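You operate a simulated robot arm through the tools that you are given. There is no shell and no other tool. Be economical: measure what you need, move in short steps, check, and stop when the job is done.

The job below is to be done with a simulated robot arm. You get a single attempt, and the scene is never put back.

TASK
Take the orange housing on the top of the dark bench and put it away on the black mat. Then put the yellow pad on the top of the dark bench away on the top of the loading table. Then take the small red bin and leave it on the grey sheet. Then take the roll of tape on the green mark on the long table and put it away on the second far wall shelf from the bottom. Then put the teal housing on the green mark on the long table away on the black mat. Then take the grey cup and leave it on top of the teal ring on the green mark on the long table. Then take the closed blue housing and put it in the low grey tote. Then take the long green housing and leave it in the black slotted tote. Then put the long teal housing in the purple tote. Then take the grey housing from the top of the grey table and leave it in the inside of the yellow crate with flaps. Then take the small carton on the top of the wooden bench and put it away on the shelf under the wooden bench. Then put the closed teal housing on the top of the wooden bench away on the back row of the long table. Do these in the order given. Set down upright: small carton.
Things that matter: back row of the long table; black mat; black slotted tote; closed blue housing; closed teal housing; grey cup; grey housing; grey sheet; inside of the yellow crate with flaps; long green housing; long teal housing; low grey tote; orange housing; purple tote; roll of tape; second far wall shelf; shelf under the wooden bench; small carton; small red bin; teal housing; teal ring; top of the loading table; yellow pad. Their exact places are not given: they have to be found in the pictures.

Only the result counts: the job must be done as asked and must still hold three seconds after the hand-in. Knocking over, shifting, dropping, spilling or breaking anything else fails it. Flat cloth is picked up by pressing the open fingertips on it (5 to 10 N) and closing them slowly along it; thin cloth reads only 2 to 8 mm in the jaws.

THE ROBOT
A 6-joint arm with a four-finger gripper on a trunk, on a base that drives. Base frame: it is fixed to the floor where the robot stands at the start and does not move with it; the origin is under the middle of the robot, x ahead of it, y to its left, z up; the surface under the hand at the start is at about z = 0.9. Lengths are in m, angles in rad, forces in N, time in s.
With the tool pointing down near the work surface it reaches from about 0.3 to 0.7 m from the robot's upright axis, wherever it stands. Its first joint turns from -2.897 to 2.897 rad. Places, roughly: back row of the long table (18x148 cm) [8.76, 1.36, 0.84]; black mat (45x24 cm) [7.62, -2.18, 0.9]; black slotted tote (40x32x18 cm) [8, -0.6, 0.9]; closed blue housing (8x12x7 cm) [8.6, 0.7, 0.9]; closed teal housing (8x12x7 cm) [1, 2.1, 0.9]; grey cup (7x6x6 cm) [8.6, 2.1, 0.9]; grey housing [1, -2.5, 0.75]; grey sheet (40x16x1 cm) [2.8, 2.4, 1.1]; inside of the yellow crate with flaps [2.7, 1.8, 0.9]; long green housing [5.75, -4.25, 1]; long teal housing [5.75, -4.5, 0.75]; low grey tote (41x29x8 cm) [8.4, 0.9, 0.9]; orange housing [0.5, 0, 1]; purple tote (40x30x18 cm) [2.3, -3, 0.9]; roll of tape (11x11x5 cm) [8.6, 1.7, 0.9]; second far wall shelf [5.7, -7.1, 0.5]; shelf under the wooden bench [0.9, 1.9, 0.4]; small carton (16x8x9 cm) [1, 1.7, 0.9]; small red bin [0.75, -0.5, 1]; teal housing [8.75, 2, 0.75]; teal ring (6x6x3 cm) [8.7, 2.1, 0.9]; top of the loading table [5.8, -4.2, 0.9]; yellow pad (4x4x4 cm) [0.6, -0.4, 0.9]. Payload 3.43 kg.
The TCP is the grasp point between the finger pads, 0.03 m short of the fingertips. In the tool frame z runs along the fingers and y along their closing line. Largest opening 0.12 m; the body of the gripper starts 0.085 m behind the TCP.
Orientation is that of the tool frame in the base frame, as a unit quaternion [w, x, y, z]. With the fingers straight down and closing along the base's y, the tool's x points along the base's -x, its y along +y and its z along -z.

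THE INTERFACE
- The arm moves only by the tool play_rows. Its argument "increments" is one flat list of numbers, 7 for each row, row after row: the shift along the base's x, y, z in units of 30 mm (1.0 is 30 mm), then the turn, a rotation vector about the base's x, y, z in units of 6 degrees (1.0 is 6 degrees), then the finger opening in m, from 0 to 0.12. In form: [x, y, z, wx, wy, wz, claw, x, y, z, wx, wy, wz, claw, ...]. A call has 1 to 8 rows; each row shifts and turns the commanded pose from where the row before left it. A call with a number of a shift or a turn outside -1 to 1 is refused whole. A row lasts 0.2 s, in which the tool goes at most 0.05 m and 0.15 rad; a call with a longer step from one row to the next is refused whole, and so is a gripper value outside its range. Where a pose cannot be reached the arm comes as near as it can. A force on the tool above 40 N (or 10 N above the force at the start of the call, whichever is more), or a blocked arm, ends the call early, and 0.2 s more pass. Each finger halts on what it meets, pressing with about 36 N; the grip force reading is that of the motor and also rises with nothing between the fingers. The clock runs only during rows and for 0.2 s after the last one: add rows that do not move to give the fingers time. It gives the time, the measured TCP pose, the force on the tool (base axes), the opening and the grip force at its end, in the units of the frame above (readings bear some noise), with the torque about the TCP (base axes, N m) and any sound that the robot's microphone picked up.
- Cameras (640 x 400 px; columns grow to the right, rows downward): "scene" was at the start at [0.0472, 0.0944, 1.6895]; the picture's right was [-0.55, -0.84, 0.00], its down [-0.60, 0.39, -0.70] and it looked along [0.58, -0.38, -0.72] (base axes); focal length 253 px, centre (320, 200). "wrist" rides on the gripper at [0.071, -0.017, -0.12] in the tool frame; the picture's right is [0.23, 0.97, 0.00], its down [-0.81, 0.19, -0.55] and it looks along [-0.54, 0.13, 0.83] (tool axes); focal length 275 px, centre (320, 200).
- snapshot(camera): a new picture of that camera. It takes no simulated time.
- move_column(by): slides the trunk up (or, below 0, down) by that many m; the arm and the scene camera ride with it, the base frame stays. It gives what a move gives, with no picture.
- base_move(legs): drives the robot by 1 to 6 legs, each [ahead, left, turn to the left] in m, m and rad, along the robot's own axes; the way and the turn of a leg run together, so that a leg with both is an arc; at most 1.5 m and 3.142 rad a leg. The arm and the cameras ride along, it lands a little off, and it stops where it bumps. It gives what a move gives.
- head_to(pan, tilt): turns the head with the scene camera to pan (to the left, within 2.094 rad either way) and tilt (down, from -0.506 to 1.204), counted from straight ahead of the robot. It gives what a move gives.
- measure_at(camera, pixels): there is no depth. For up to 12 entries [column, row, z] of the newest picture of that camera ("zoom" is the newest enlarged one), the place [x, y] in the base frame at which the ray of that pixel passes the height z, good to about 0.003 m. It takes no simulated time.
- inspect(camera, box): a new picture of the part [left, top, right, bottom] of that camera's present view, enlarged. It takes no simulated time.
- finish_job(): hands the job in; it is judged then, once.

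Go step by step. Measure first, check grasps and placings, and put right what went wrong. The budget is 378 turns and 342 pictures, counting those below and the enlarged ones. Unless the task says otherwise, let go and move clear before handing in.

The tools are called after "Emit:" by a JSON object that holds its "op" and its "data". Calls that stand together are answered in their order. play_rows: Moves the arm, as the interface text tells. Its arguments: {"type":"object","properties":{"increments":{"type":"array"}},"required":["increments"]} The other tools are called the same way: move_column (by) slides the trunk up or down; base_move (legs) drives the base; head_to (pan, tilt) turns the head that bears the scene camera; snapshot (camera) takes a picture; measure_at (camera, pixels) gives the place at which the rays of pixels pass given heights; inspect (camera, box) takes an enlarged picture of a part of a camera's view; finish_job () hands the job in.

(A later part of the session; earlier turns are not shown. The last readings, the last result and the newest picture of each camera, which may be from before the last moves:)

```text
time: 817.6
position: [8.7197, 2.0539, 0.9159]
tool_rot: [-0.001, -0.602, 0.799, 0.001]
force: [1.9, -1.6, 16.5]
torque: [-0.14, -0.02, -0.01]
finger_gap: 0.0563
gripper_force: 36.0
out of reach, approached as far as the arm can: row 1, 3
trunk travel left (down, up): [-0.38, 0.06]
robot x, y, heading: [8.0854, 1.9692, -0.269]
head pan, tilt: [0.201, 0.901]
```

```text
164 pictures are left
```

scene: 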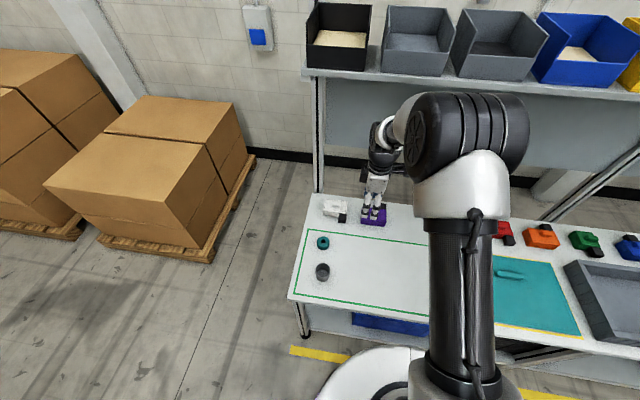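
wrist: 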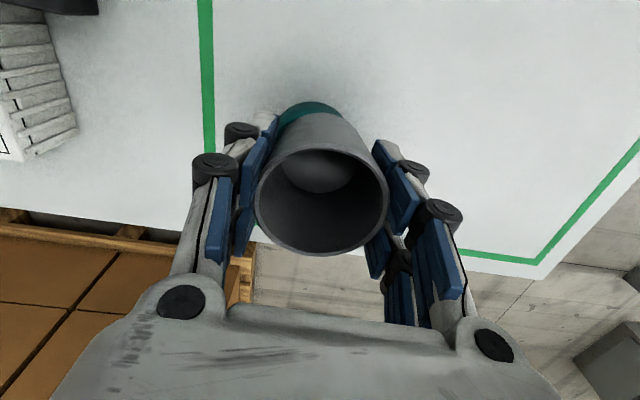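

Contact (16 N) with the cup on the ring, about 4 mm off centre. I open slowly and rise.

Emit:
{"op": "play_rows", "data": {"increments": [0, 0, 0, 0, 0, 0, 0.06, 0, 0, 0, 0, 0, 0, 0.068, 0, 0, 0, 0, 0, 0, 0.076, 0, 0, 0, 0, 0, 0, 0.08, 0, 0, 0.5, 0, 0, 0, 0.08, 0, 0, 1, 0, 0, 0, 0.08, 0, 0, 1, 0, 0, 0, 0.08, 0, 0, 1, 0, 0, 0, 0.08]}}

Emit:
{"op": "snapshot", "data": {"camera": "wrist"}}

```text
time: 819.4
position: [8.7137, 2.0547, 1.0208]
tool_rot: [-0.004, -0.602, 0.799, 0.002]
force: [-0.2, 0.5, 0.4]
torque: [-0.01, -0.03, -0.01]
finger_gap: 0.08
gripper_force: 0.0
trunk travel left (down, up): [-0.38, 0.06]
robot x, y, heading: [8.0862, 1.9692, -0.269]
head pan, tilt: [0.201, 0.901]
```

```text
163 pictures are left
```

wrist: 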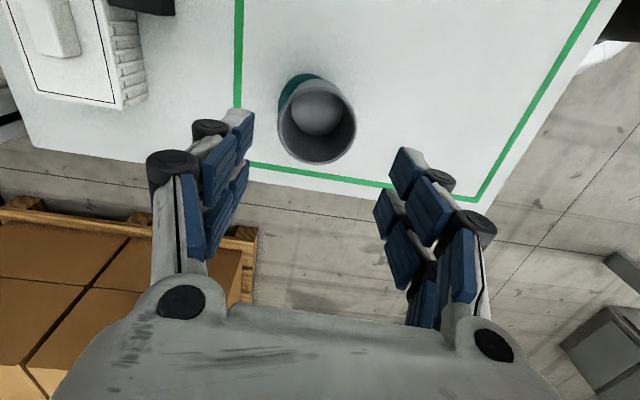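

Emit:
{"op": "play_rows", "data": {"increments": [0, 0, 1, 0, 0, 0, 0.08, 0, 0, 1, 0, 0, 0, 0.08, -0.5, -0.5, 1, 0, 0, 0, 0.08, -0.8, -0.5, 1, 0, 0, 0, 0.08, -0.8, -0.5, 1, 0, 0, 0, 0.08, -0.8, -0.5, 0, 0, 0, 0, 0.08, -0.8, -0.5, 0, 0, 0, 0, 0.08]}}

Emit:
{"op": "inspect", "data": {"camera": "scene", "box": [290, 210, 390, 300]}}

Emit:
{"op": "snapshot", "data": {"camera": "wrist"}}

```text
time: 821.0
position: [8.6028, 1.976, 1.1683]
tool_rot: [-0.002, -0.601, 0.799, 0.003]
force: [-0.4, -0.5, -0.6]
torque: [0.03, -0.02, 0.02]
finger_gap: 0.0801
gripper_force: 0.1
trunk travel left (down, up): [-0.38, 0.06]
robot x, y, heading: [8.0863, 1.9695, -0.272]
head pan, tilt: [0.201, 0.901]
```

```text
4.44 times, centred on (340, 255) of scene
```

zoom: 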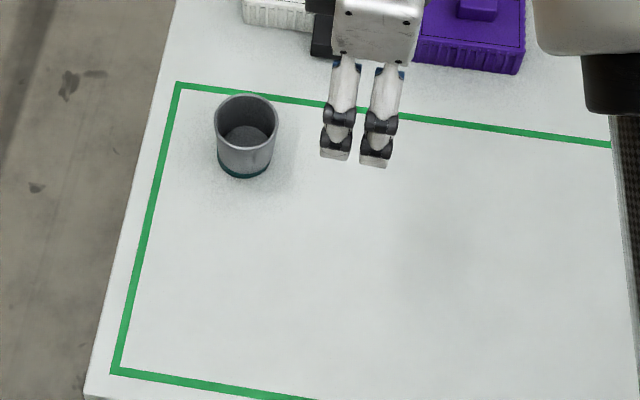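

```text
161 pictures are left
```

wrist: 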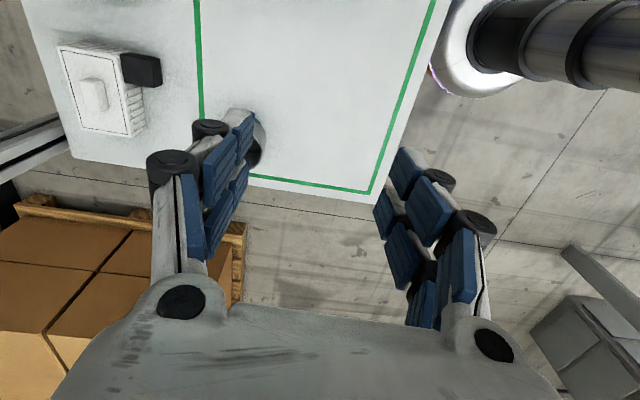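

The cup stands on the teal ring. Next is the closed blue housing; I move along the table to it and look.

Emit:
{"op": "base_move", "data": {"legs": [[-0.12, 0, 0], [0.1, -1.1, 0.03]]}}

Emit:
{"op": "head_to", "data": {"pan": 0.1, "tilt": 0.85}}

Emit:
{"op": "snapshot", "data": {"camera": "scene"}}

Emit:
{"op": "snapshot", "data": {"camera": "wrist"}}

```text
time: 827.4
position: [8.3165, 0.9498, 1.1702]
tool_rot: [-0.003, -0.62, 0.785, 0.001]
force: [0.4, -0.1, -0.3]
torque: [-0.02, -0.01, 0.0]
finger_gap: 0.08
gripper_force: 0.1
trunk travel left (down, up): [-0.38, 0.06]
robot x, y, heading: [7.8011, 0.9192, -0.229]
head pan, tilt: [0.201, 0.901]
```

```text
time: 828.1
position: [8.3173, 0.9498, 1.1702]
tool_rot: [-0.003, -0.619, 0.785, 0.002]
force: [-0.3, -0.7, 0.0]
torque: [0.02, -0.02, 0.02]
finger_gap: 0.0798
gripper_force: 0.0
trunk travel left (down, up): [-0.38, 0.06]
robot x, y, heading: [7.8003, 0.92, -0.228]
head pan, tilt: [0.099, 0.85]
```

```text
160 pictures are left
```

scene: 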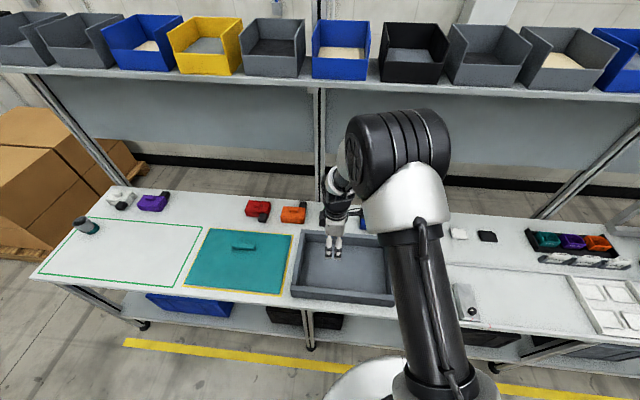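

```text
159 pictures are left
```

wrist: 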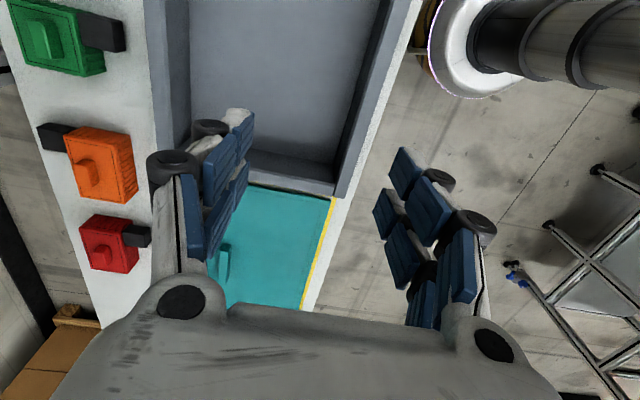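

The blue housing is behind my arm; I swing the arm left to see it.

Emit:
{"op": "play_rows", "data": {"increments": [0, 1, 0, 0, 0, 0, 0.1, 0, 1, 0, 0, 0, 0, 0.1, 0, 1, 0, 0, 0, 0, 0.1, 0, 1, 0, 0, 0, 0, 0.1, 0, 1, 0, 0, 0, 0, 0.1, 0, 1, 0, 0, 0, 0, 0.1, -0.2, 1, 0, 0, 0, 0, 0.1, -0.3, 1, 0, 0, 0, 0, 0.1]}}

Emit:
{"op": "snapshot", "data": {"camera": "scene"}}

```text
time: 829.9
position: [8.3037, 1.1902, 1.1701]
tool_rot: [-0.004, -0.619, 0.786, 0.002]
force: [-0.6, 0.3, 0.2]
torque: [0.0, 0.01, 0.0]
finger_gap: 0.1001
gripper_force: 0.0
trunk travel left (down, up): [-0.38, 0.06]
robot x, y, heading: [7.7982, 0.916, -0.229]
head pan, tilt: [0.099, 0.85]
```

```text
158 pictures are left
```

scene: 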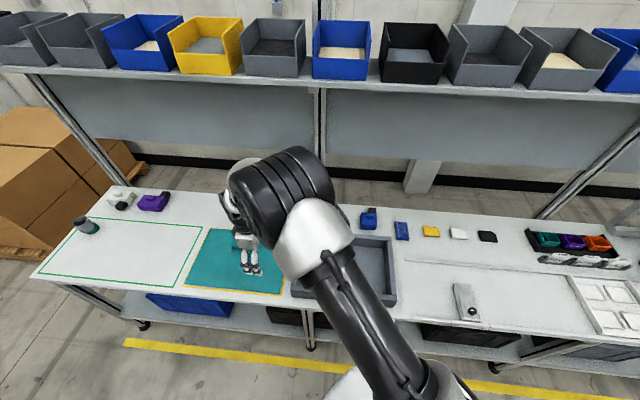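

Emit:
{"op": "inspect", "data": {"camera": "scene", "box": [330, 190, 510, 310]}}

Emit:
{"op": "measure_at", "data": {"camera": "scene", "pixels": [[368, 222, 0.88], [401, 231, 0.85], [395, 302, 0.84], [391, 238, 0.84], [293, 295, 0.84], [374, 208, 0.86]]}}

```text
3.33 times, centred on (420, 250) of scene
```

zoom: 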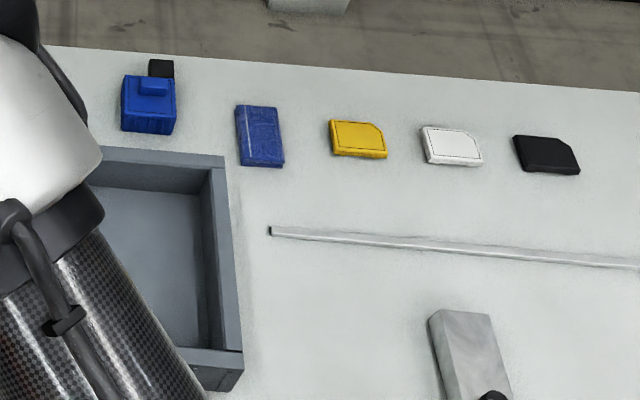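

```text
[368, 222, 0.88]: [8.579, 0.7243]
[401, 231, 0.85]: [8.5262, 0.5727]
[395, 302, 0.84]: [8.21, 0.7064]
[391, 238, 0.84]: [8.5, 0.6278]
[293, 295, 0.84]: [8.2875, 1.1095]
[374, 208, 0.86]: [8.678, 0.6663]
```

The closed blue housing points along the reach direction (connector at the back, body ≈6 cm wide), so a forward-pitched side grip suits it. I turn the tool forward again and pitch it.

Emit:
{"op": "play_rows", "data": {"increments": [0, 0, 0, 0, 0, -1, 0.1, 0, 0, 0, 0, 0, -1, 0.1, 0, 0, 0, 0, 0, -1, 0.1, 0, 0, 0, 0, 0, -1, 0.1, 0, 0, 0, 0, 0, -1, 0.1, 0, 0, 0, 0, 0, -1, 0.1, 0, 0, 0, 0, 0, -1, 0.1, 0, 0, 0, 0, 0, -1, 0.1]}}

Emit:
{"op": "play_rows", "data": {"increments": [0, 0, 0, 0, 0, -1, 0.1, 0, 0, 0, 0, 0, -1, 0.1, 0, 0, 0, 0, 0, -1, 0.1, 0, 0, 0, 0, 0, -1, 0.1, 0, 0, 0, 0, 0, -1, 0.1, 0, 0, 0, 0, 0, -1, 0.1, 0, 0, 0, 0, 0, -1, 0.1]}}

Emit:
{"op": "play_rows", "data": {"increments": [0, 0, 0, -0.22, -0.97, 0, 0.1, 0, 0, 0, -0.22, -0.97, 0, 0.1, 0, 0, 0, -0.22, -0.97, 0, 0.1, 0, 0, 0, -0.22, -0.97, 0, 0.1, 0, 0, 0, -0.22, -0.97, 0, 0.1, 0, 0, 0, -0.22, -0.97, 0, 0.1]}}

Emit:
{"op": "base_move", "data": {"legs": [[0.1, 0, 0]]}}

Emit:
{"op": "snapshot", "data": {"camera": "wrist"}}

```text
time: 831.7
position: [8.3005, 1.1906, 1.1679]
tool_rot: [-0.002, -0.245, 0.969, 0.002]
force: [-0.5, 0.5, 0.7]
torque: [-0.03, -0.01, -0.01]
finger_gap: 0.0999
gripper_force: 0.1
trunk travel left (down, up): [-0.38, 0.06]
robot x, y, heading: [7.8009, 0.9155, -0.227]
head pan, tilt: [0.099, 0.85]
```

```text
time: 833.3
position: [8.3019, 1.1907, 1.1689]
tool_rot: [-0.002, 0.118, 0.993, 0.003]
force: [-0.4, -0.4, 0.2]
torque: [-0.01, -0.02, -0.02]
finger_gap: 0.0999
gripper_force: 0.0
trunk travel left (down, up): [-0.38, 0.06]
robot x, y, heading: [7.7977, 0.9208, -0.23]
head pan, tilt: [0.099, 0.85]
```

```text
time: 834.7
position: [8.3012, 1.1907, 1.1694]
tool_rot: [0.306, 0.111, 0.945, -0.029]
force: [-0.4, 0.4, 0.2]
torque: [-0.04, 0.0, -0.04]
finger_gap: 0.1001
gripper_force: 0.0
trunk travel left (down, up): [-0.38, 0.06]
robot x, y, heading: [7.799, 0.92, -0.23]
head pan, tilt: [0.099, 0.85]
```

```text
time: 835.8
position: [8.4008, 1.1663, 1.1701]
tool_rot: [0.304, 0.112, 0.946, -0.029]
force: [-0.9, -0.6, -0.1]
torque: [0.03, 0.0, -0.01]
finger_gap: 0.1
gripper_force: 0.0
trunk travel left (down, up): [-0.38, 0.06]
robot x, y, heading: [7.8993, 0.8975, -0.232]
head pan, tilt: [0.099, 0.85]
```

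```text
156 pictures are left
```

wrist: 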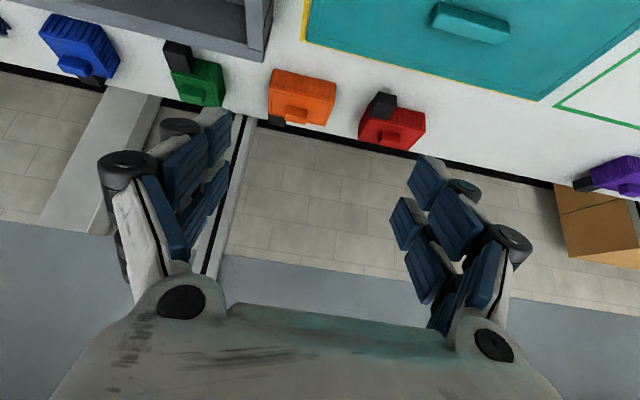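

Emit:
{"op": "move_column", "data": {"by": -0.12}}

Emit:
{"op": "play_rows", "data": {"increments": [0.1, -0.97, 0.5, 0, 0, 0, 0.1, 0.1, -0.97, 0.5, 0, 0, 0, 0.1, 0.1, -0.97, 0.5, 0, 0, 0, 0.1, 0.1, -0.97, 0.5, 0, 0, 0, 0.1, 0.1, -0.97, 0.5, 0, 0, 0, 0.1, 0.1, -0.97, 0.5, 0, 0, 0, 0.1, 0.1, -0.97, 0.5, 0, 0, 0, 0.1, 0.1, -0.97, 0.5, 0, 0, 0, 0.1]}}

Emit:
{"op": "play_rows", "data": {"increments": [0.6, -0.95, 0.3, 0, 0, 0, 0.1, 0.6, -0.95, 0.3, 0, 0, 0, 0.1, 0.6, -0.95, 0.3, 0, 0, 0, 0.1, 0.6, -0.95, 0.3, 0, 0, 0, 0.1, 0.6, -0.95, 0.3, 0, 0, 0, 0.1, 0.6, -0.95, 0.3, 0, 0, 0, 0.1]}}

Emit:
{"op": "move_column", "data": {"by": -0.2}}

Emit:
{"op": "snapshot", "data": {"camera": "wrist"}}

Emit:
{"op": "snapshot", "data": {"camera": "scene"}}

```text
time: 837.3
position: [8.4002, 1.166, 1.0487]
tool_rot: [0.305, 0.112, 0.945, -0.029]
force: [0.3, -0.3, -0.8]
torque: [0.05, -0.02, 0.02]
finger_gap: 0.1
gripper_force: 0.1
trunk travel left (down, up): [-0.26, 0.18]
robot x, y, heading: [7.8974, 0.8933, -0.226]
head pan, tilt: [0.099, 0.85]
```

```text
time: 839.1
position: [8.4249, 0.9317, 1.1702]
tool_rot: [0.305, 0.111, 0.945, -0.029]
force: [1.0, -0.4, -1.3]
torque: [0.01, 0.0, -0.01]
finger_gap: 0.0999
gripper_force: 0.0
trunk travel left (down, up): [-0.26, 0.18]
robot x, y, heading: [7.8966, 0.896, -0.23]
head pan, tilt: [0.099, 0.85]
```

```text
time: 840.5
position: [8.5323, 0.7619, 1.2256]
tool_rot: [0.304, 0.112, 0.946, -0.03]
force: [0.2, -0.3, -1.0]
torque: [0.01, 0.01, 0.01]
finger_gap: 0.1001
gripper_force: 0.0
trunk travel left (down, up): [-0.26, 0.18]
robot x, y, heading: [7.8959, 0.8959, -0.227]
head pan, tilt: [0.099, 0.85]
```

```text
time: 842.7
position: [8.5314, 0.762, 1.0258]
tool_rot: [0.304, 0.111, 0.946, -0.029]
force: [0.5, -0.1, -0.3]
torque: [0.03, -0.01, -0.01]
finger_gap: 0.0999
gripper_force: 0.1
trunk travel left (down, up): [-0.06, 0.38]
robot x, y, heading: [7.8959, 0.8987, -0.23]
head pan, tilt: [0.099, 0.85]
```

```text
155 pictures are left
```

wrist: 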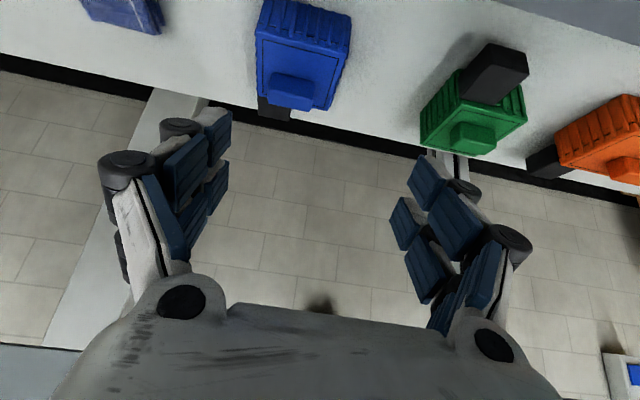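

```text
154 pictures are left
```

scene: 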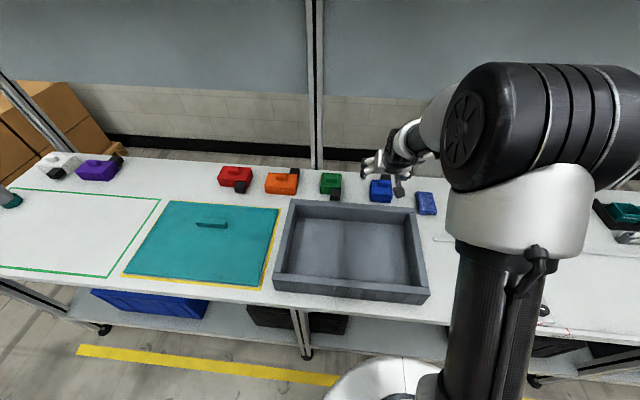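

Emit:
{"op": "inspect", "data": {"camera": "wrist", "box": [220, 0, 380, 130]}}

Emit:
{"op": "inspect", "data": {"camera": "scene", "box": [340, 150, 440, 220]}}

```text
3.08 times, centred on (300, 65) of wrist
```

zoom: 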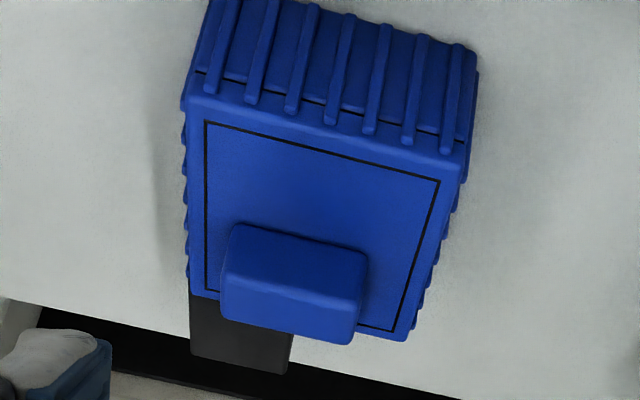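

```text
5.71 times, centred on (390, 185) of scene
```

zoom: 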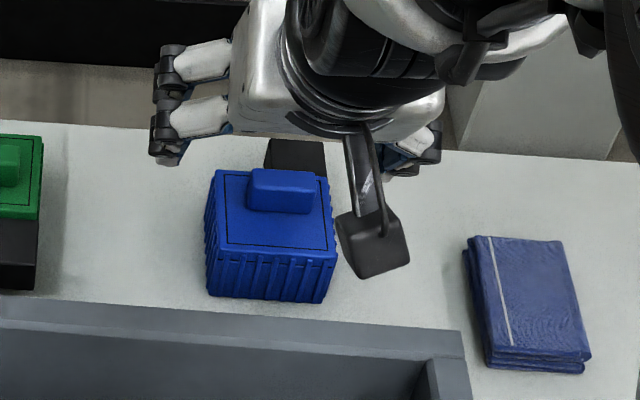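

Emit:
{"op": "measure_at", "data": {"camera": "wrist", "pixels": [[256.8, 30.9, 0.89], [348, 50.4, 0.89], [328.6, 110.5, 0.89], [257.8, 94.2, 0.89], [256.8, 30.9, 0.87], [348, 50.4, 0.87], [328.6, 110.5, 0.87], [257.8, 94.2, 0.87]]}}

Emit:
{"op": "measure_at", "data": {"camera": "zoom", "pixels": [[205, 250, 0.89], [337, 258, 0.89], [326, 178, 0.89], [216, 170, 0.89], [208, 295, 0.84], [322, 302, 0.84], [222, 165, 0.87], [337, 258, 0.87]]}}

```text
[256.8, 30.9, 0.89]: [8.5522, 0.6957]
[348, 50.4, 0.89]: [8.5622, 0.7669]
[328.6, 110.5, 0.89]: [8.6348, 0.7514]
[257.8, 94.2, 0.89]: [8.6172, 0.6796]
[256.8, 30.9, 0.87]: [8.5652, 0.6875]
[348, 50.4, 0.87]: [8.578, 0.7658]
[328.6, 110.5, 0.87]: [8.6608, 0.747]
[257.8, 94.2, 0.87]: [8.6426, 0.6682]
```

```text
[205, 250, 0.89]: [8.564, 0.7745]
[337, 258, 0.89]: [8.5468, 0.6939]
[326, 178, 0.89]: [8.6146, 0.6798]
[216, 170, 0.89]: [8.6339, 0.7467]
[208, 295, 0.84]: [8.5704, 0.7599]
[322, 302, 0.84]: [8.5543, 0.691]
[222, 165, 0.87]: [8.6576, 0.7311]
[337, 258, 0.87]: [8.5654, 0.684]
```

The housing: lid centre (8.592,0.7235), 7.6 cm wide, top 0.89. I move over it and lower with the fingers open 0.115.

Emit:
{"op": "play_rows", "data": {"increments": [0.65, -0.43, -0.5, 0, 0, 0.1, 0.115, 0.65, -0.43, -0.5, 0, 0, 0.1, 0.115, 0.65, -0.43, -0.5, 0, 0, 0.1, 0.115, 0, 0, -0.5, 0, 0, 0, 0.115]}}

Emit:
{"op": "snapshot", "data": {"camera": "wrist"}}

Emit:
{"op": "inspect", "data": {"camera": "scene", "box": [340, 150, 440, 220]}}

```text
time: 843.7
position: [8.5895, 0.7203, 0.9643]
tool_rot: [0.305, 0.097, 0.947, -0.025]
force: [0.7, 0.1, -1.0]
torque: [-0.03, 0.01, 0.0]
finger_gap: 0.1147
gripper_force: 0.2
trunk travel left (down, up): [-0.06, 0.38]
robot x, y, heading: [7.9007, 0.8955, -0.232]
head pan, tilt: [0.099, 0.85]
```

```text
151 pictures are left
```

wrist: 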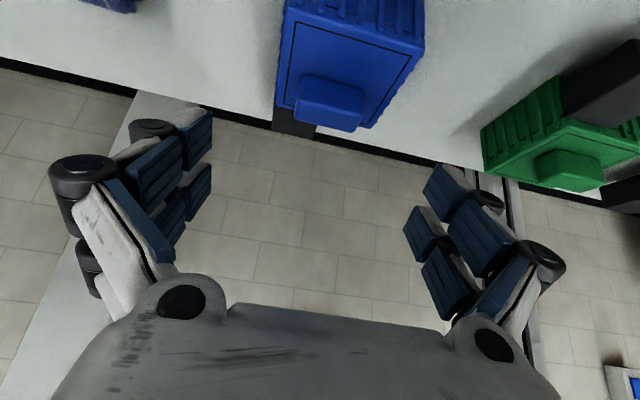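

```text
5.71 times, centred on (390, 185) of scene
```

zoom: 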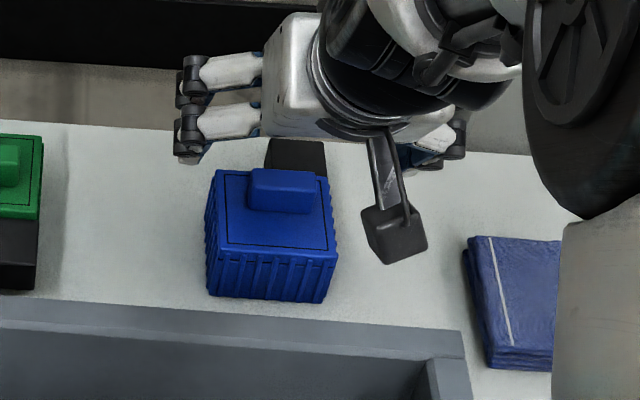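

Emit:
{"op": "measure_at", "data": {"camera": "wrist", "pixels": [[290, 16, 0.89], [424, 48, 0.89], [370, 128, 0.89], [278, 106, 0.89], [336.5, 79, 0.89]]}}

```text
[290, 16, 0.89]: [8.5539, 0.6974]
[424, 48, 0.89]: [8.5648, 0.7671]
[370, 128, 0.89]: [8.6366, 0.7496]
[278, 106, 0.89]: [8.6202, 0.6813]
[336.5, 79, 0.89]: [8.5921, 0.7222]
```

Emit:
{"op": "play_rows", "data": {"increments": [0.05, 0.12, -0.8, 0, 0, 0, 0.115, 0, 0, -0.8, 0, 0, 0, 0.115, 0, 0, -0.8, 0, 0, 0, 0.115, 0, 0, -0.5, 0, 0, 0, 0.115, 0, 0, 0, 0, 0, 0, 0.115]}}

Emit:
{"op": "snapshot", "data": {"camera": "wrist"}}

```text
time: 844.8
position: [8.5987, 0.7241, 0.8876]
tool_rot: [0.315, 0.096, 0.944, -0.027]
force: [-0.4, -0.1, 17.4]
torque: [0.23, 2.3, -0.12]
finger_gap: 0.1145
gripper_force: 0.1
trunk travel left (down, up): [-0.06, 0.38]
robot x, y, heading: [7.8999, 0.8969, -0.23]
head pan, tilt: [0.099, 0.85]
stopped in row 5: the force on the tool passed its limit at 46 N (the readings are from after the stop); the commanded pose is now the measured one
```

```text
149 pictures are left
```

wrist: 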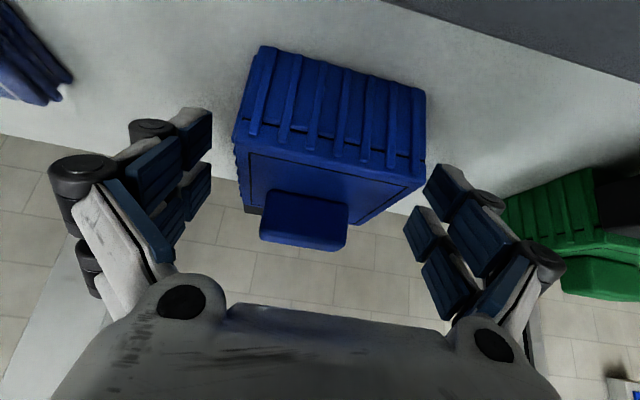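

The contact is 13 cm behind the TCP: the wrist camera met the tote's wall. I rise, reduce the pitch to about 20°, and retry.

Emit:
{"op": "play_rows", "data": {"increments": [0, 0, 1, 0, 0, 0, 0.115, -0.2, 0.05, 1, 0, 0, 0, 0.115, -0.1, 0, 0.5, 0.17, 0.95, 0, 0.115, 0, 0, 0, 0.17, 0.95, 0, 0.115, 0, 0, 0, 0.15, 0.85, 0, 0.115, 0, 0, 0, 0, 0, 0, 0.115]}}

Emit:
{"op": "snapshot", "data": {"camera": "wrist"}}

Emit:
{"op": "inspect", "data": {"camera": "scene", "box": [270, 150, 450, 310]}}

```text
time: 846.2
position: [8.5879, 0.725, 0.9576]
tool_rot: [0.171, 0.099, 0.98, -0.016]
force: [0.0, -0.2, 0.5]
torque: [-0.05, 0.01, -0.02]
finger_gap: 0.1152
gripper_force: 0.1
trunk travel left (down, up): [-0.06, 0.38]
robot x, y, heading: [7.8941, 0.8984, -0.229]
head pan, tilt: [0.099, 0.85]
```

```text
148 pictures are left
```

wrist: 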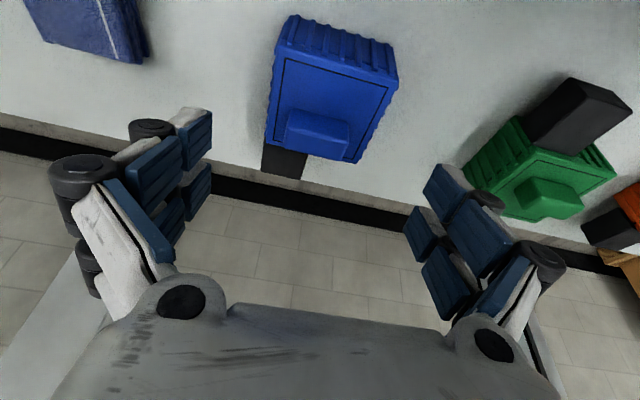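

```text
2.50 times, centred on (360, 230) of scene
```

zoom: 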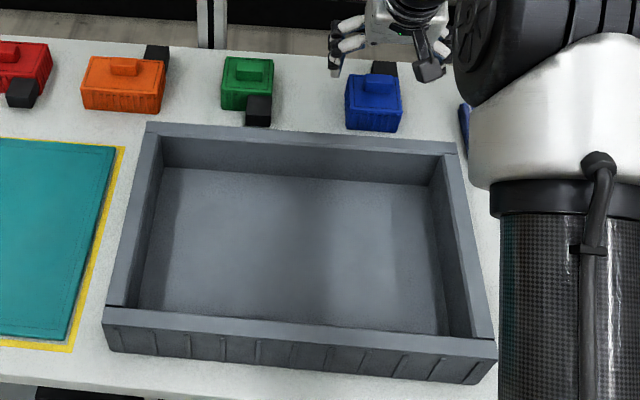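

Emit:
{"op": "play_rows", "data": {"increments": [0.15, 0, -0.8, 0, 0, 0, 0.115, 0, 0, -0.8, 0, 0, 0, 0.115, 0, 0, -0.7, 0, 0, 0, 0.115, 0, 0, -0.4, 0, 0, 0, 0.115, 0, 0, 0, 0, 0, 0, 0.115]}}

Emit:
{"op": "snapshot", "data": {"camera": "wrist"}}

```text
time: 847.4
position: [8.5906, 0.7237, 0.8788]
tool_rot: [0.17, 0.1, 0.98, -0.015]
force: [0.3, 0.4, 0.1]
torque: [0.02, 0.04, 0.01]
finger_gap: 0.1148
gripper_force: 0.0
trunk travel left (down, up): [-0.06, 0.38]
robot x, y, heading: [7.8999, 0.8948, -0.231]
head pan, tilt: [0.099, 0.85]
```

```text
146 pictures are left
```

wrist: 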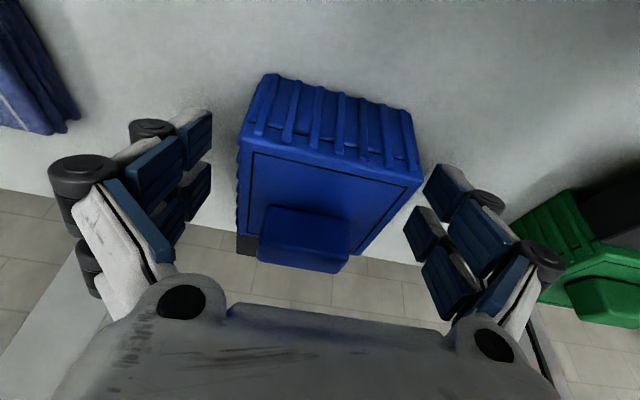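

Straddling the housing. I close.

Emit:
{"op": "play_rows", "data": {"increments": [0, 0, 0, 0, 0, 0, 0.1, 0, 0, 0, 0, 0, 0, 0.085, 0, 0, 0, 0, 0, 0, 0.07, 0, 0, 0, 0, 0, 0, 0.06, 0, 0, 0, 0, 0, 0, 0.05, 0, 0, 0, 0, 0, 0, 0.05]}}

Emit:
{"op": "play_rows", "data": {"increments": [0, 0, 0.5, 0, 0, 0, 0.05, 0, 0, 1, 0, 0, 0, 0.05, 0, 0, 1, 0, 0, 0, 0.05, 0, 0, 1, 0, 0, 0, 0.05, 0, 0, 1, 0, 0, 0, 0.05]}}

Emit:
{"op": "snapshot", "data": {"camera": "wrist"}}

```text
time: 848.8
position: [8.5925, 0.7221, 0.8823]
tool_rot: [0.175, 0.099, 0.979, -0.015]
force: [-3.5, -11.9, 25.6]
torque: [-1.07, 0.67, 0.13]
finger_gap: 0.072
gripper_force: 33.7
trunk travel left (down, up): [-0.06, 0.38]
robot x, y, heading: [7.8976, 0.9026, -0.231]
head pan, tilt: [0.099, 0.85]
```

```text
time: 850.0
position: [8.5928, 0.7237, 1.0144]
tool_rot: [0.168, 0.099, 0.981, -0.016]
force: [-0.3, 0.2, -2.8]
torque: [0.02, -0.02, 0.01]
finger_gap: 0.0719
gripper_force: 35.7
trunk travel left (down, up): [-0.06, 0.38]
robot x, y, heading: [7.8978, 0.8929, -0.229]
head pan, tilt: [0.099, 0.85]
```

```text
145 pictures are left
```

wrist: 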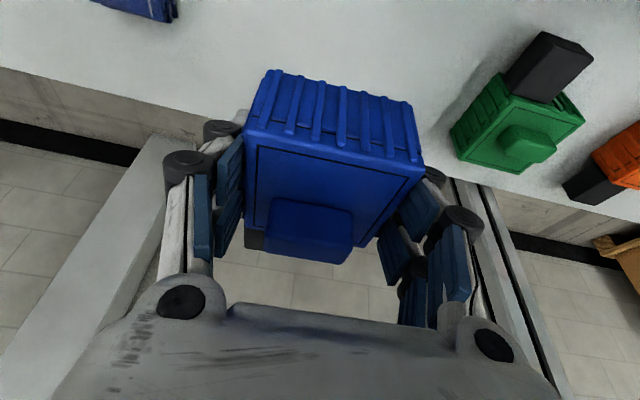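

Held. I carry it over the tote's middle.

Emit:
{"op": "play_rows", "data": {"increments": [-0.8, 0.6, 0.3, 0, 0, 0, 0.05, -0.8, 0.6, 0, 0, 0, 0, 0.05, -0.8, 0.6, 0, 0, 0, 0, 0.05, -0.8, 0.6, 0, 0, 0, 0, 0.05, -0.8, 0.6, 0, 0, 0, 0, 0.05, -0.8, 0.6, 0, 0, 0, 0, 0.05, -0.8, 0.6, 0, 0, 0, 0, 0.05, -0.8, 0.6, 0, 0, 0, 0, 0.05]}}

Emit:
{"op": "snapshot", "data": {"camera": "wrist"}}

Emit:
{"op": "snapshot", "data": {"camera": "scene"}}

```text
time: 851.8
position: [8.3996, 0.8702, 1.0217]
tool_rot: [0.171, 0.099, 0.98, -0.016]
force: [-0.3, 0.9, -2.4]
torque: [-0.02, -0.01, 0.02]
finger_gap: 0.0715
gripper_force: 36.4
trunk travel left (down, up): [-0.06, 0.38]
robot x, y, heading: [7.8952, 0.9019, -0.233]
head pan, tilt: [0.099, 0.85]
```

```text
144 pictures are left
```

wrist: 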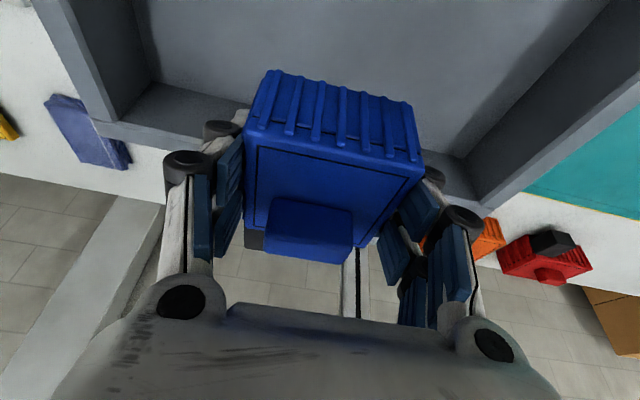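

```text
143 pictures are left
```

scene: 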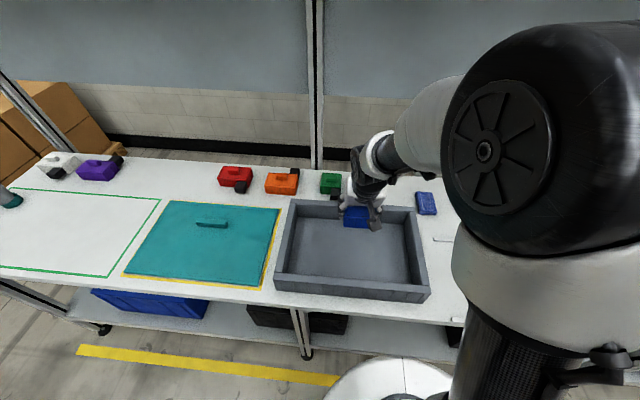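

Emit:
{"op": "play_rows", "data": {"increments": [-0.7, 0.2, -0.6, 0, 0, 0, 0.05, 0, 0, -1, 0, 0, 0, 0.05, 0, 0, -1, 0, 0, 0, 0.05, 0, 0, -0.9, 0, 0, 0, 0.05, 0, 0, -0.3, 0, 0, 0, 0.05, 0, 0, -0.2, 0, 0, 0, 0.05, 0, 0, 0, 0, 0, 0, 0.05]}}

Emit:
{"op": "snapshot", "data": {"camera": "wrist"}}

```text
time: 853.4
position: [8.3781, 0.8757, 0.9012]
tool_rot: [0.17, 0.099, 0.98, -0.015]
force: [0.7, 0.4, -1.8]
torque: [-0.02, 0.02, 0.03]
finger_gap: 0.0717
gripper_force: 36.1
trunk travel left (down, up): [-0.06, 0.38]
robot x, y, heading: [7.8963, 0.8945, -0.232]
head pan, tilt: [0.099, 0.85]
```

```text
142 pictures are left
```

wrist: 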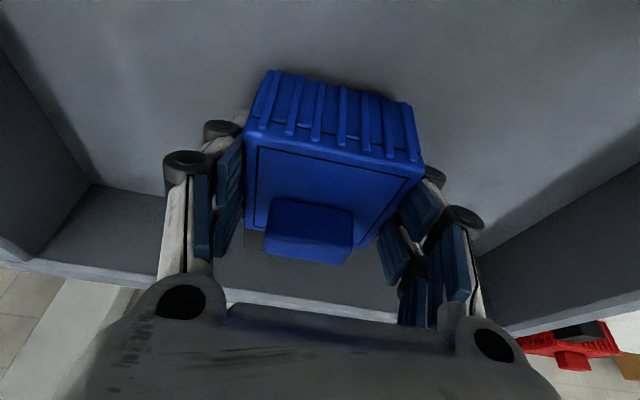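

Emit:
{"op": "play_rows", "data": {"increments": [0, 0, -0.15, 0, 0, 0, 0.05, 0, 0, -0.15, 0, 0, 0, 0.05, 0, 0, -0.15, 0, 0, 0, 0.05, 0, 0, -0.1, 0, 0, 0, 0.05, 0, 0, 0, 0, 0, 0, 0.05]}}

```text
time: 854.6
position: [8.3813, 0.8759, 0.8882]
tool_rot: [0.175, 0.098, 0.979, -0.015]
force: [-7.6, 0.4, 20.7]
torque: [-0.37, 0.9, -0.23]
finger_gap: 0.0718
gripper_force: 36.8
trunk travel left (down, up): [-0.06, 0.38]
robot x, y, heading: [7.8947, 0.8961, -0.233]
head pan, tilt: [0.099, 0.85]
stopped in row 5: the force on the tool passed its limit at 41 N (the readings are from after the stop); the commanded pose is now the measured one
```

On the tote's floor. I open, rise, and check.

Emit:
{"op": "play_rows", "data": {"increments": [0, 0, 0.05, 0, 0, 0, 0.08, 0, 0, 0, 0, 0, 0, 0.095, 0, 0, 0, 0, 0, 0, 0.105, 0, 0, 0, 0, 0, 0, 0.105, 0, 0, 0.6, 0, 0, 0, 0.105, 0, 0, 1, 0, 0, 0, 0.105, 0, 0, 1, 0, 0, 0, 0.105, 0, 0, 1, 0, 0, 0, 0.105]}}

Emit:
{"op": "play_rows", "data": {"increments": [-0.3, 0, 1, 0, 0, 0, 0.105, -0.3, 0, 1, 0, 0, 0, 0.105, -0.3, 0, 1, 0.17, 0.95, 0, 0.105, -0.3, 0, 1, 0.17, 0.95, 0, 0.105, 0, 0, 1, 0.17, 0.95, 0, 0.105]}}

Emit:
{"op": "snapshot", "data": {"camera": "wrist"}}

Emit:
{"op": "snapshot", "data": {"camera": "scene"}}

```text
time: 856.4
position: [8.3821, 0.8772, 0.9987]
tool_rot: [0.173, 0.099, 0.98, -0.015]
force: [-0.6, 0.7, -0.5]
torque: [-0.01, -0.03, -0.01]
finger_gap: 0.1051
gripper_force: 0.1
trunk travel left (down, up): [-0.06, 0.38]
robot x, y, heading: [7.8961, 0.8992, -0.226]
head pan, tilt: [0.099, 0.85]
```

```text
time: 857.6
position: [8.3489, 0.8726, 1.1483]
tool_rot: [0.022, 0.1, 0.995, -0.004]
force: [-0.4, 0.2, 0.4]
torque: [-0.01, 0.03, 0.03]
finger_gap: 0.1053
gripper_force: 0.0
trunk travel left (down, up): [-0.06, 0.38]
robot x, y, heading: [7.8969, 0.9006, -0.224]
head pan, tilt: [0.099, 0.85]
```

```text
141 pictures are left
```

wrist: 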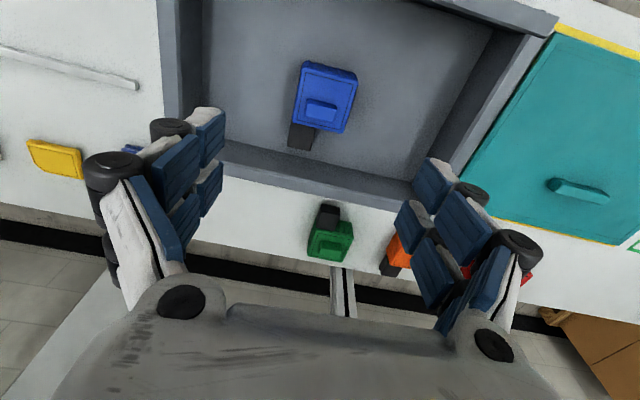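

```text
140 pictures are left
```

scene: 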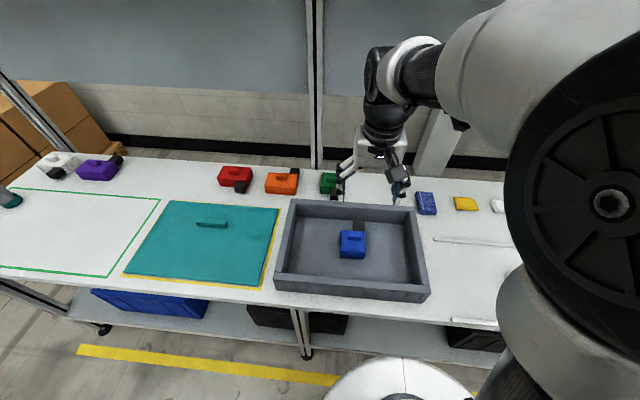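

The blue housing is in the low grey tote. Next is the long green housing on the loading table; I drive there and turn to face it.

Emit:
{"op": "move_column", "data": {"by": 0.22}}

Emit:
{"op": "base_move", "data": {"legs": [[-0.12, -1.35, 0], [-0.05, -1.35, 0], [-0.05, -1.35, 0], [0.12, -1.1, 0]]}}

```text
time: 859.9
position: [8.3478, 0.8742, 1.3679]
tool_rot: [0.023, 0.101, 0.995, -0.004]
force: [-0.6, -0.1, 0.6]
torque: [0.0, 0.01, -0.03]
finger_gap: 0.1051
gripper_force: 0.1
trunk travel left (down, up): [-0.28, 0.16]
robot x, y, heading: [7.9005, 0.8962, -0.231]
head pan, tilt: [0.099, 0.85]
```

```text
time: 884.5
position: [7.1239, -4.0906, 1.3688]
tool_rot: [0.023, 0.112, 0.993, -0.005]
force: [-0.8, -1.0, -0.6]
torque: [0.03, 0.02, 0.01]
finger_gap: 0.1049
gripper_force: 0.1
trunk travel left (down, up): [-0.28, 0.16]
robot x, y, heading: [6.672, -4.0576, -0.249]
head pan, tilt: [0.099, 0.85]
```

Emit:
{"op": "base_move", "data": {"legs": [[0, 0, 3.141]]}}

Emit:
{"op": "head_to", "data": {"pan": 0.2, "tilt": 0.85}}

Emit:
{"op": "snapshot", "data": {"camera": "scene"}}

Emit:
{"op": "snapshot", "data": {"camera": "wrist"}}

```text
time: 892.1
position: [6.2247, -4.0072, 1.3694]
tool_rot: [-0.004, 0.991, -0.13, -0.023]
force: [0.3, -0.2, 0.3]
torque: [-0.02, 0.03, 0.02]
finger_gap: 0.105
gripper_force: 0.1
trunk travel left (down, up): [-0.28, 0.16]
robot x, y, heading: [6.6732, -4.0579, 2.856]
head pan, tilt: [0.099, 0.85]
```

```text
time: 892.8
position: [6.2249, -4.0067, 1.3687]
tool_rot: [-0.005, 0.991, -0.13, -0.023]
force: [0.0, -0.1, -0.1]
torque: [0.03, -0.01, 0.02]
finger_gap: 0.105
gripper_force: 0.0
trunk travel left (down, up): [-0.28, 0.16]
robot x, y, heading: [6.6753, -4.0604, 2.85]
head pan, tilt: [0.201, 0.85]
```

```text
139 pictures are left
```

scene: 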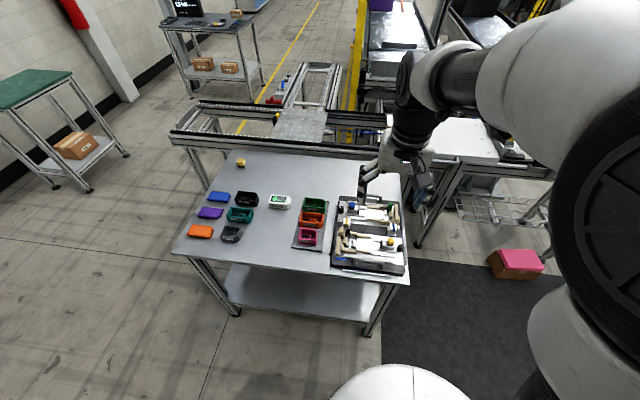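

```text
138 pictures are left
```

wrist: 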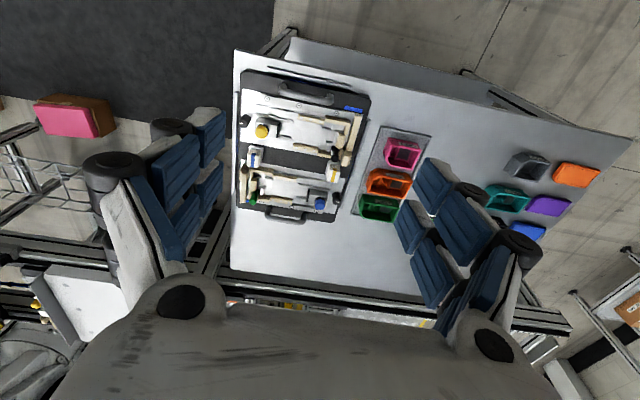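

Emit:
{"op": "inspect", "data": {"camera": "scene", "box": [170, 150, 410, 290]}}

Emit:
{"op": "measure_at", "data": {"camera": "scene", "pixels": [[314, 205, 0.88], [311, 219, 0.88], [241, 214, 0.87], [172, 253, 0.86], [408, 284, 0.86], [225, 151, 0.86], [232, 316, 0], [360, 337, 0]]}}

```text
2.67 times, centred on (290, 220) of scene
```

zoom: 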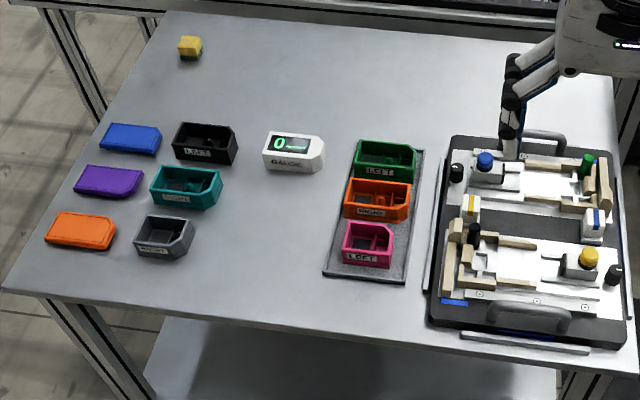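

```text
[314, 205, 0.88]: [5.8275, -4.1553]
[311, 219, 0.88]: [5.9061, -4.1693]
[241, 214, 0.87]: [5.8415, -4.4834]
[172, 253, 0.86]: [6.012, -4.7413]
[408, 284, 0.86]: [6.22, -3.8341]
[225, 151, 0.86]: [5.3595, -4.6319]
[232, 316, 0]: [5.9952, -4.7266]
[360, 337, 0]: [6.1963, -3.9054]
```

The green housing (zoom (386,160)) stands close to the orange one, so I will grip it across its length. I drive closer.

Emit:
{"op": "base_move", "data": {"legs": [[0.2, 0.1, 0.05]]}}

Emit:
{"op": "snapshot", "data": {"camera": "wrist"}}

Emit:
{"op": "snapshot", "data": {"camera": "scene"}}

```text
time: 894.5
position: [6.005, -4.0713, 1.3683]
tool_rot: [-0.004, 0.994, -0.108, -0.023]
force: [-0.2, -0.6, -0.1]
torque: [-0.05, -0.06, 0.01]
finger_gap: 0.105
gripper_force: 0.0
trunk travel left (down, up): [-0.28, 0.16]
robot x, y, heading: [6.4548, -4.1033, 2.895]
head pan, tilt: [0.201, 0.85]
```

```text
136 pictures are left
```

wrist: 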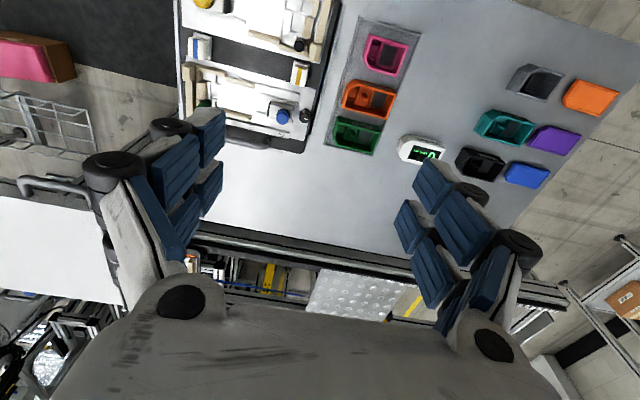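

```text
135 pictures are left
```

scene: 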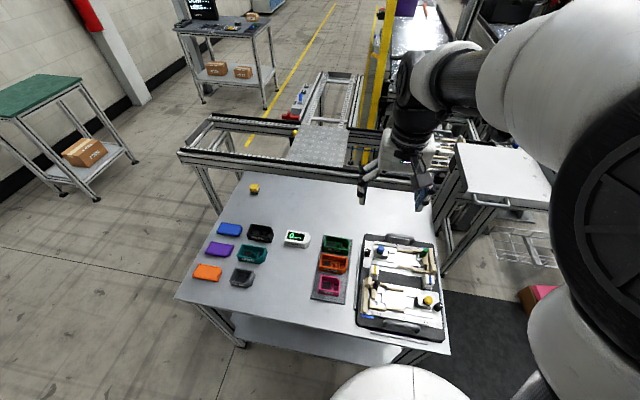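

Emit:
{"op": "inspect", "data": {"camera": "wrist", "box": [320, 20, 440, 170]}}

Emit:
{"op": "inspect", "data": {"camera": "scene", "box": [300, 225, 370, 310]}}

```text
2.67 times, centred on (380, 95) of wrist
```

zoom: 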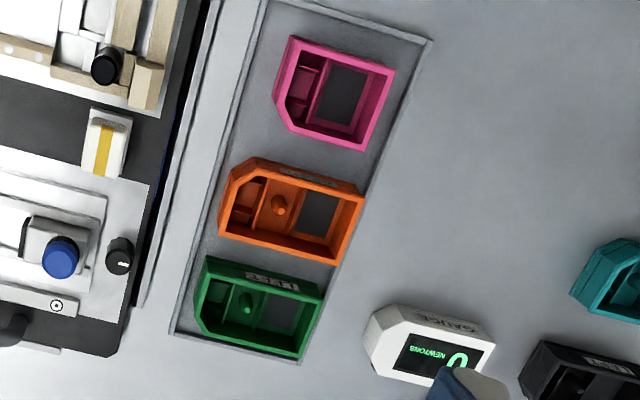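

```text
4.71 times, centred on (335, 268) of scene
```

zoom: 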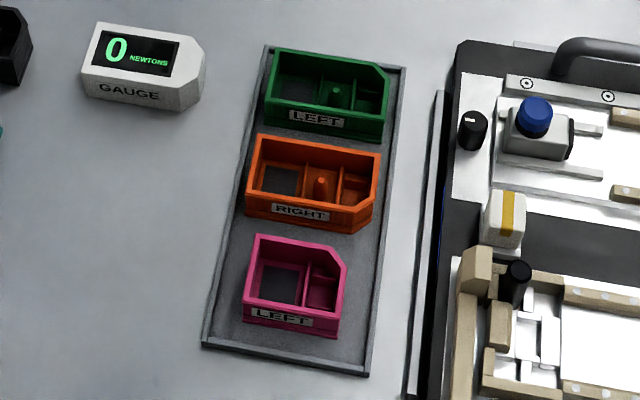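

Emit:
{"op": "measure_at", "data": {"camera": "zoom", "pixels": [[275, 48, 0.91], [390, 77, 0.91], [385, 121, 0.91], [266, 98, 0.91], [275, 48, 0.9], [385, 121, 0.9], [266, 98, 0.9]]}}

Emit:
{"op": "measure_at", "data": {"camera": "wrist", "pixels": [[336.9, 125, 0.91], [380.7, 133.6, 0.91], [372.5, 154.2, 0.91], [332.4, 139.2, 0.91], [336.9, 125, 0.89], [380.7, 133.6, 0.89], [372.5, 154.2, 0.89]]}}

```text
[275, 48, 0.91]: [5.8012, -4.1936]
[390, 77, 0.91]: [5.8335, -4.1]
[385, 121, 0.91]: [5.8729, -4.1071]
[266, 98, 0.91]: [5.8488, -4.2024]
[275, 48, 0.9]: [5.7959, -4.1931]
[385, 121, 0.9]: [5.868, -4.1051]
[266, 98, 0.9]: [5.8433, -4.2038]
```

```text
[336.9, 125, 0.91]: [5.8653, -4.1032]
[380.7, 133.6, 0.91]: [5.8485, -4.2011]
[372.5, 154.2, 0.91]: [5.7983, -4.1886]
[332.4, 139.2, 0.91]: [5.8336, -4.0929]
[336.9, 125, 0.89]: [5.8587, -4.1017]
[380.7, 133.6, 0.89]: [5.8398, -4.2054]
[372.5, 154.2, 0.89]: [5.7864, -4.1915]
```

Green housing: centre (5.834,−4.149), 9.9 cm long, rim at 0.91. I move above it with the fingers fully open.

Emit:
{"op": "move_column", "data": {"by": -0.14}}

Emit:
{"op": "play_rows", "data": {"increments": [-0.95, -0.43, -0.3, 0, 0, 0, 0.12, -0.95, -0.43, -0.3, 0, 0, 0, 0.12, -0.95, -0.43, -0.3, 0, 0, 0, 0.12, -0.95, -0.43, -0.3, 0, 0, 0, 0.12, -0.95, -0.43, -0.3, 0, 0, 0, 0.12, -0.95, -0.43, -0.3, 0, 0, 0, 0.12, 0, 0, -1, 0, 0, 0, 0.12, 0, 0, -1, 0, 0, 0, 0.12]}}

Emit:
{"op": "play_rows", "data": {"increments": [0, 0, -1, 0, 0, 0, 0.12, 0, 0, -1, 0, 0, 0, 0.12]}}

Emit:
{"op": "snapshot", "data": {"camera": "wrist"}}

```text
time: 896.2
position: [6.0055, -4.0706, 1.2293]
tool_rot: [-0.004, 0.994, -0.109, -0.023]
force: [-0.5, -0.1, -0.1]
torque: [0.0, 0.0, 0.04]
finger_gap: 0.1051
gripper_force: 0.0
trunk travel left (down, up): [-0.14, 0.3]
robot x, y, heading: [6.4587, -4.1009, 2.897]
head pan, tilt: [0.201, 0.85]
```

```text
time: 898.0
position: [5.8349, -4.1508, 1.1143]
tool_rot: [-0.004, 0.994, -0.108, -0.023]
force: [0.2, -1.3, -0.6]
torque: [-0.02, -0.04, 0.01]
finger_gap: 0.1195
gripper_force: 0.1
trunk travel left (down, up): [-0.14, 0.3]
robot x, y, heading: [6.4573, -4.1002, 2.895]
head pan, tilt: [0.201, 0.85]
```

```text
time: 898.6
position: [5.8368, -4.1506, 1.0549]
tool_rot: [-0.005, 0.994, -0.109, -0.023]
force: [-0.2, -0.5, 0.3]
torque: [-0.02, 0.0, -0.02]
finger_gap: 0.1198
gripper_force: 0.0
trunk travel left (down, up): [-0.14, 0.3]
robot x, y, heading: [6.4522, -4.1021, 2.894]
head pan, tilt: [0.201, 0.85]
```

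```text
132 pictures are left
```

wrist: 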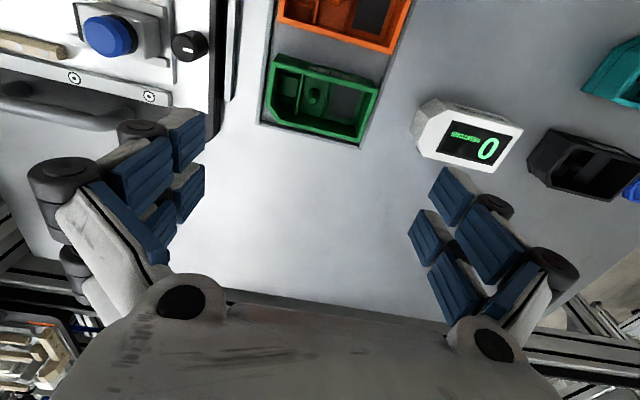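

Emit:
{"op": "measure_at", "data": {"camera": "wrist", "pixels": [[273, 65, 0.91], [378, 88, 0.91], [360, 140, 0.91], [275, 118, 0.91], [413, 125, 0.89], [425, 155, 0.89], [218, 60, 0.9]]}}

Emit:
{"op": "inspect", "data": {"camera": "wrist", "box": [250, 40, 430, 160]}}

```text
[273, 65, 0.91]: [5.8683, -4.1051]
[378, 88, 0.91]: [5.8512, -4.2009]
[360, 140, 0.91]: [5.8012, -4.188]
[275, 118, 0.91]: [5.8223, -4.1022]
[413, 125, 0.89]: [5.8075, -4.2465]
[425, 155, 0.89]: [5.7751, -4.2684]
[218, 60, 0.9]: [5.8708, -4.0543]
```

```text
3.33 times, centred on (340, 100) of wrist
```

zoom: 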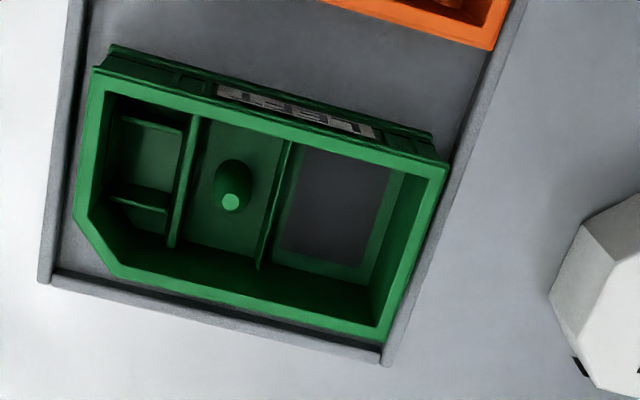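

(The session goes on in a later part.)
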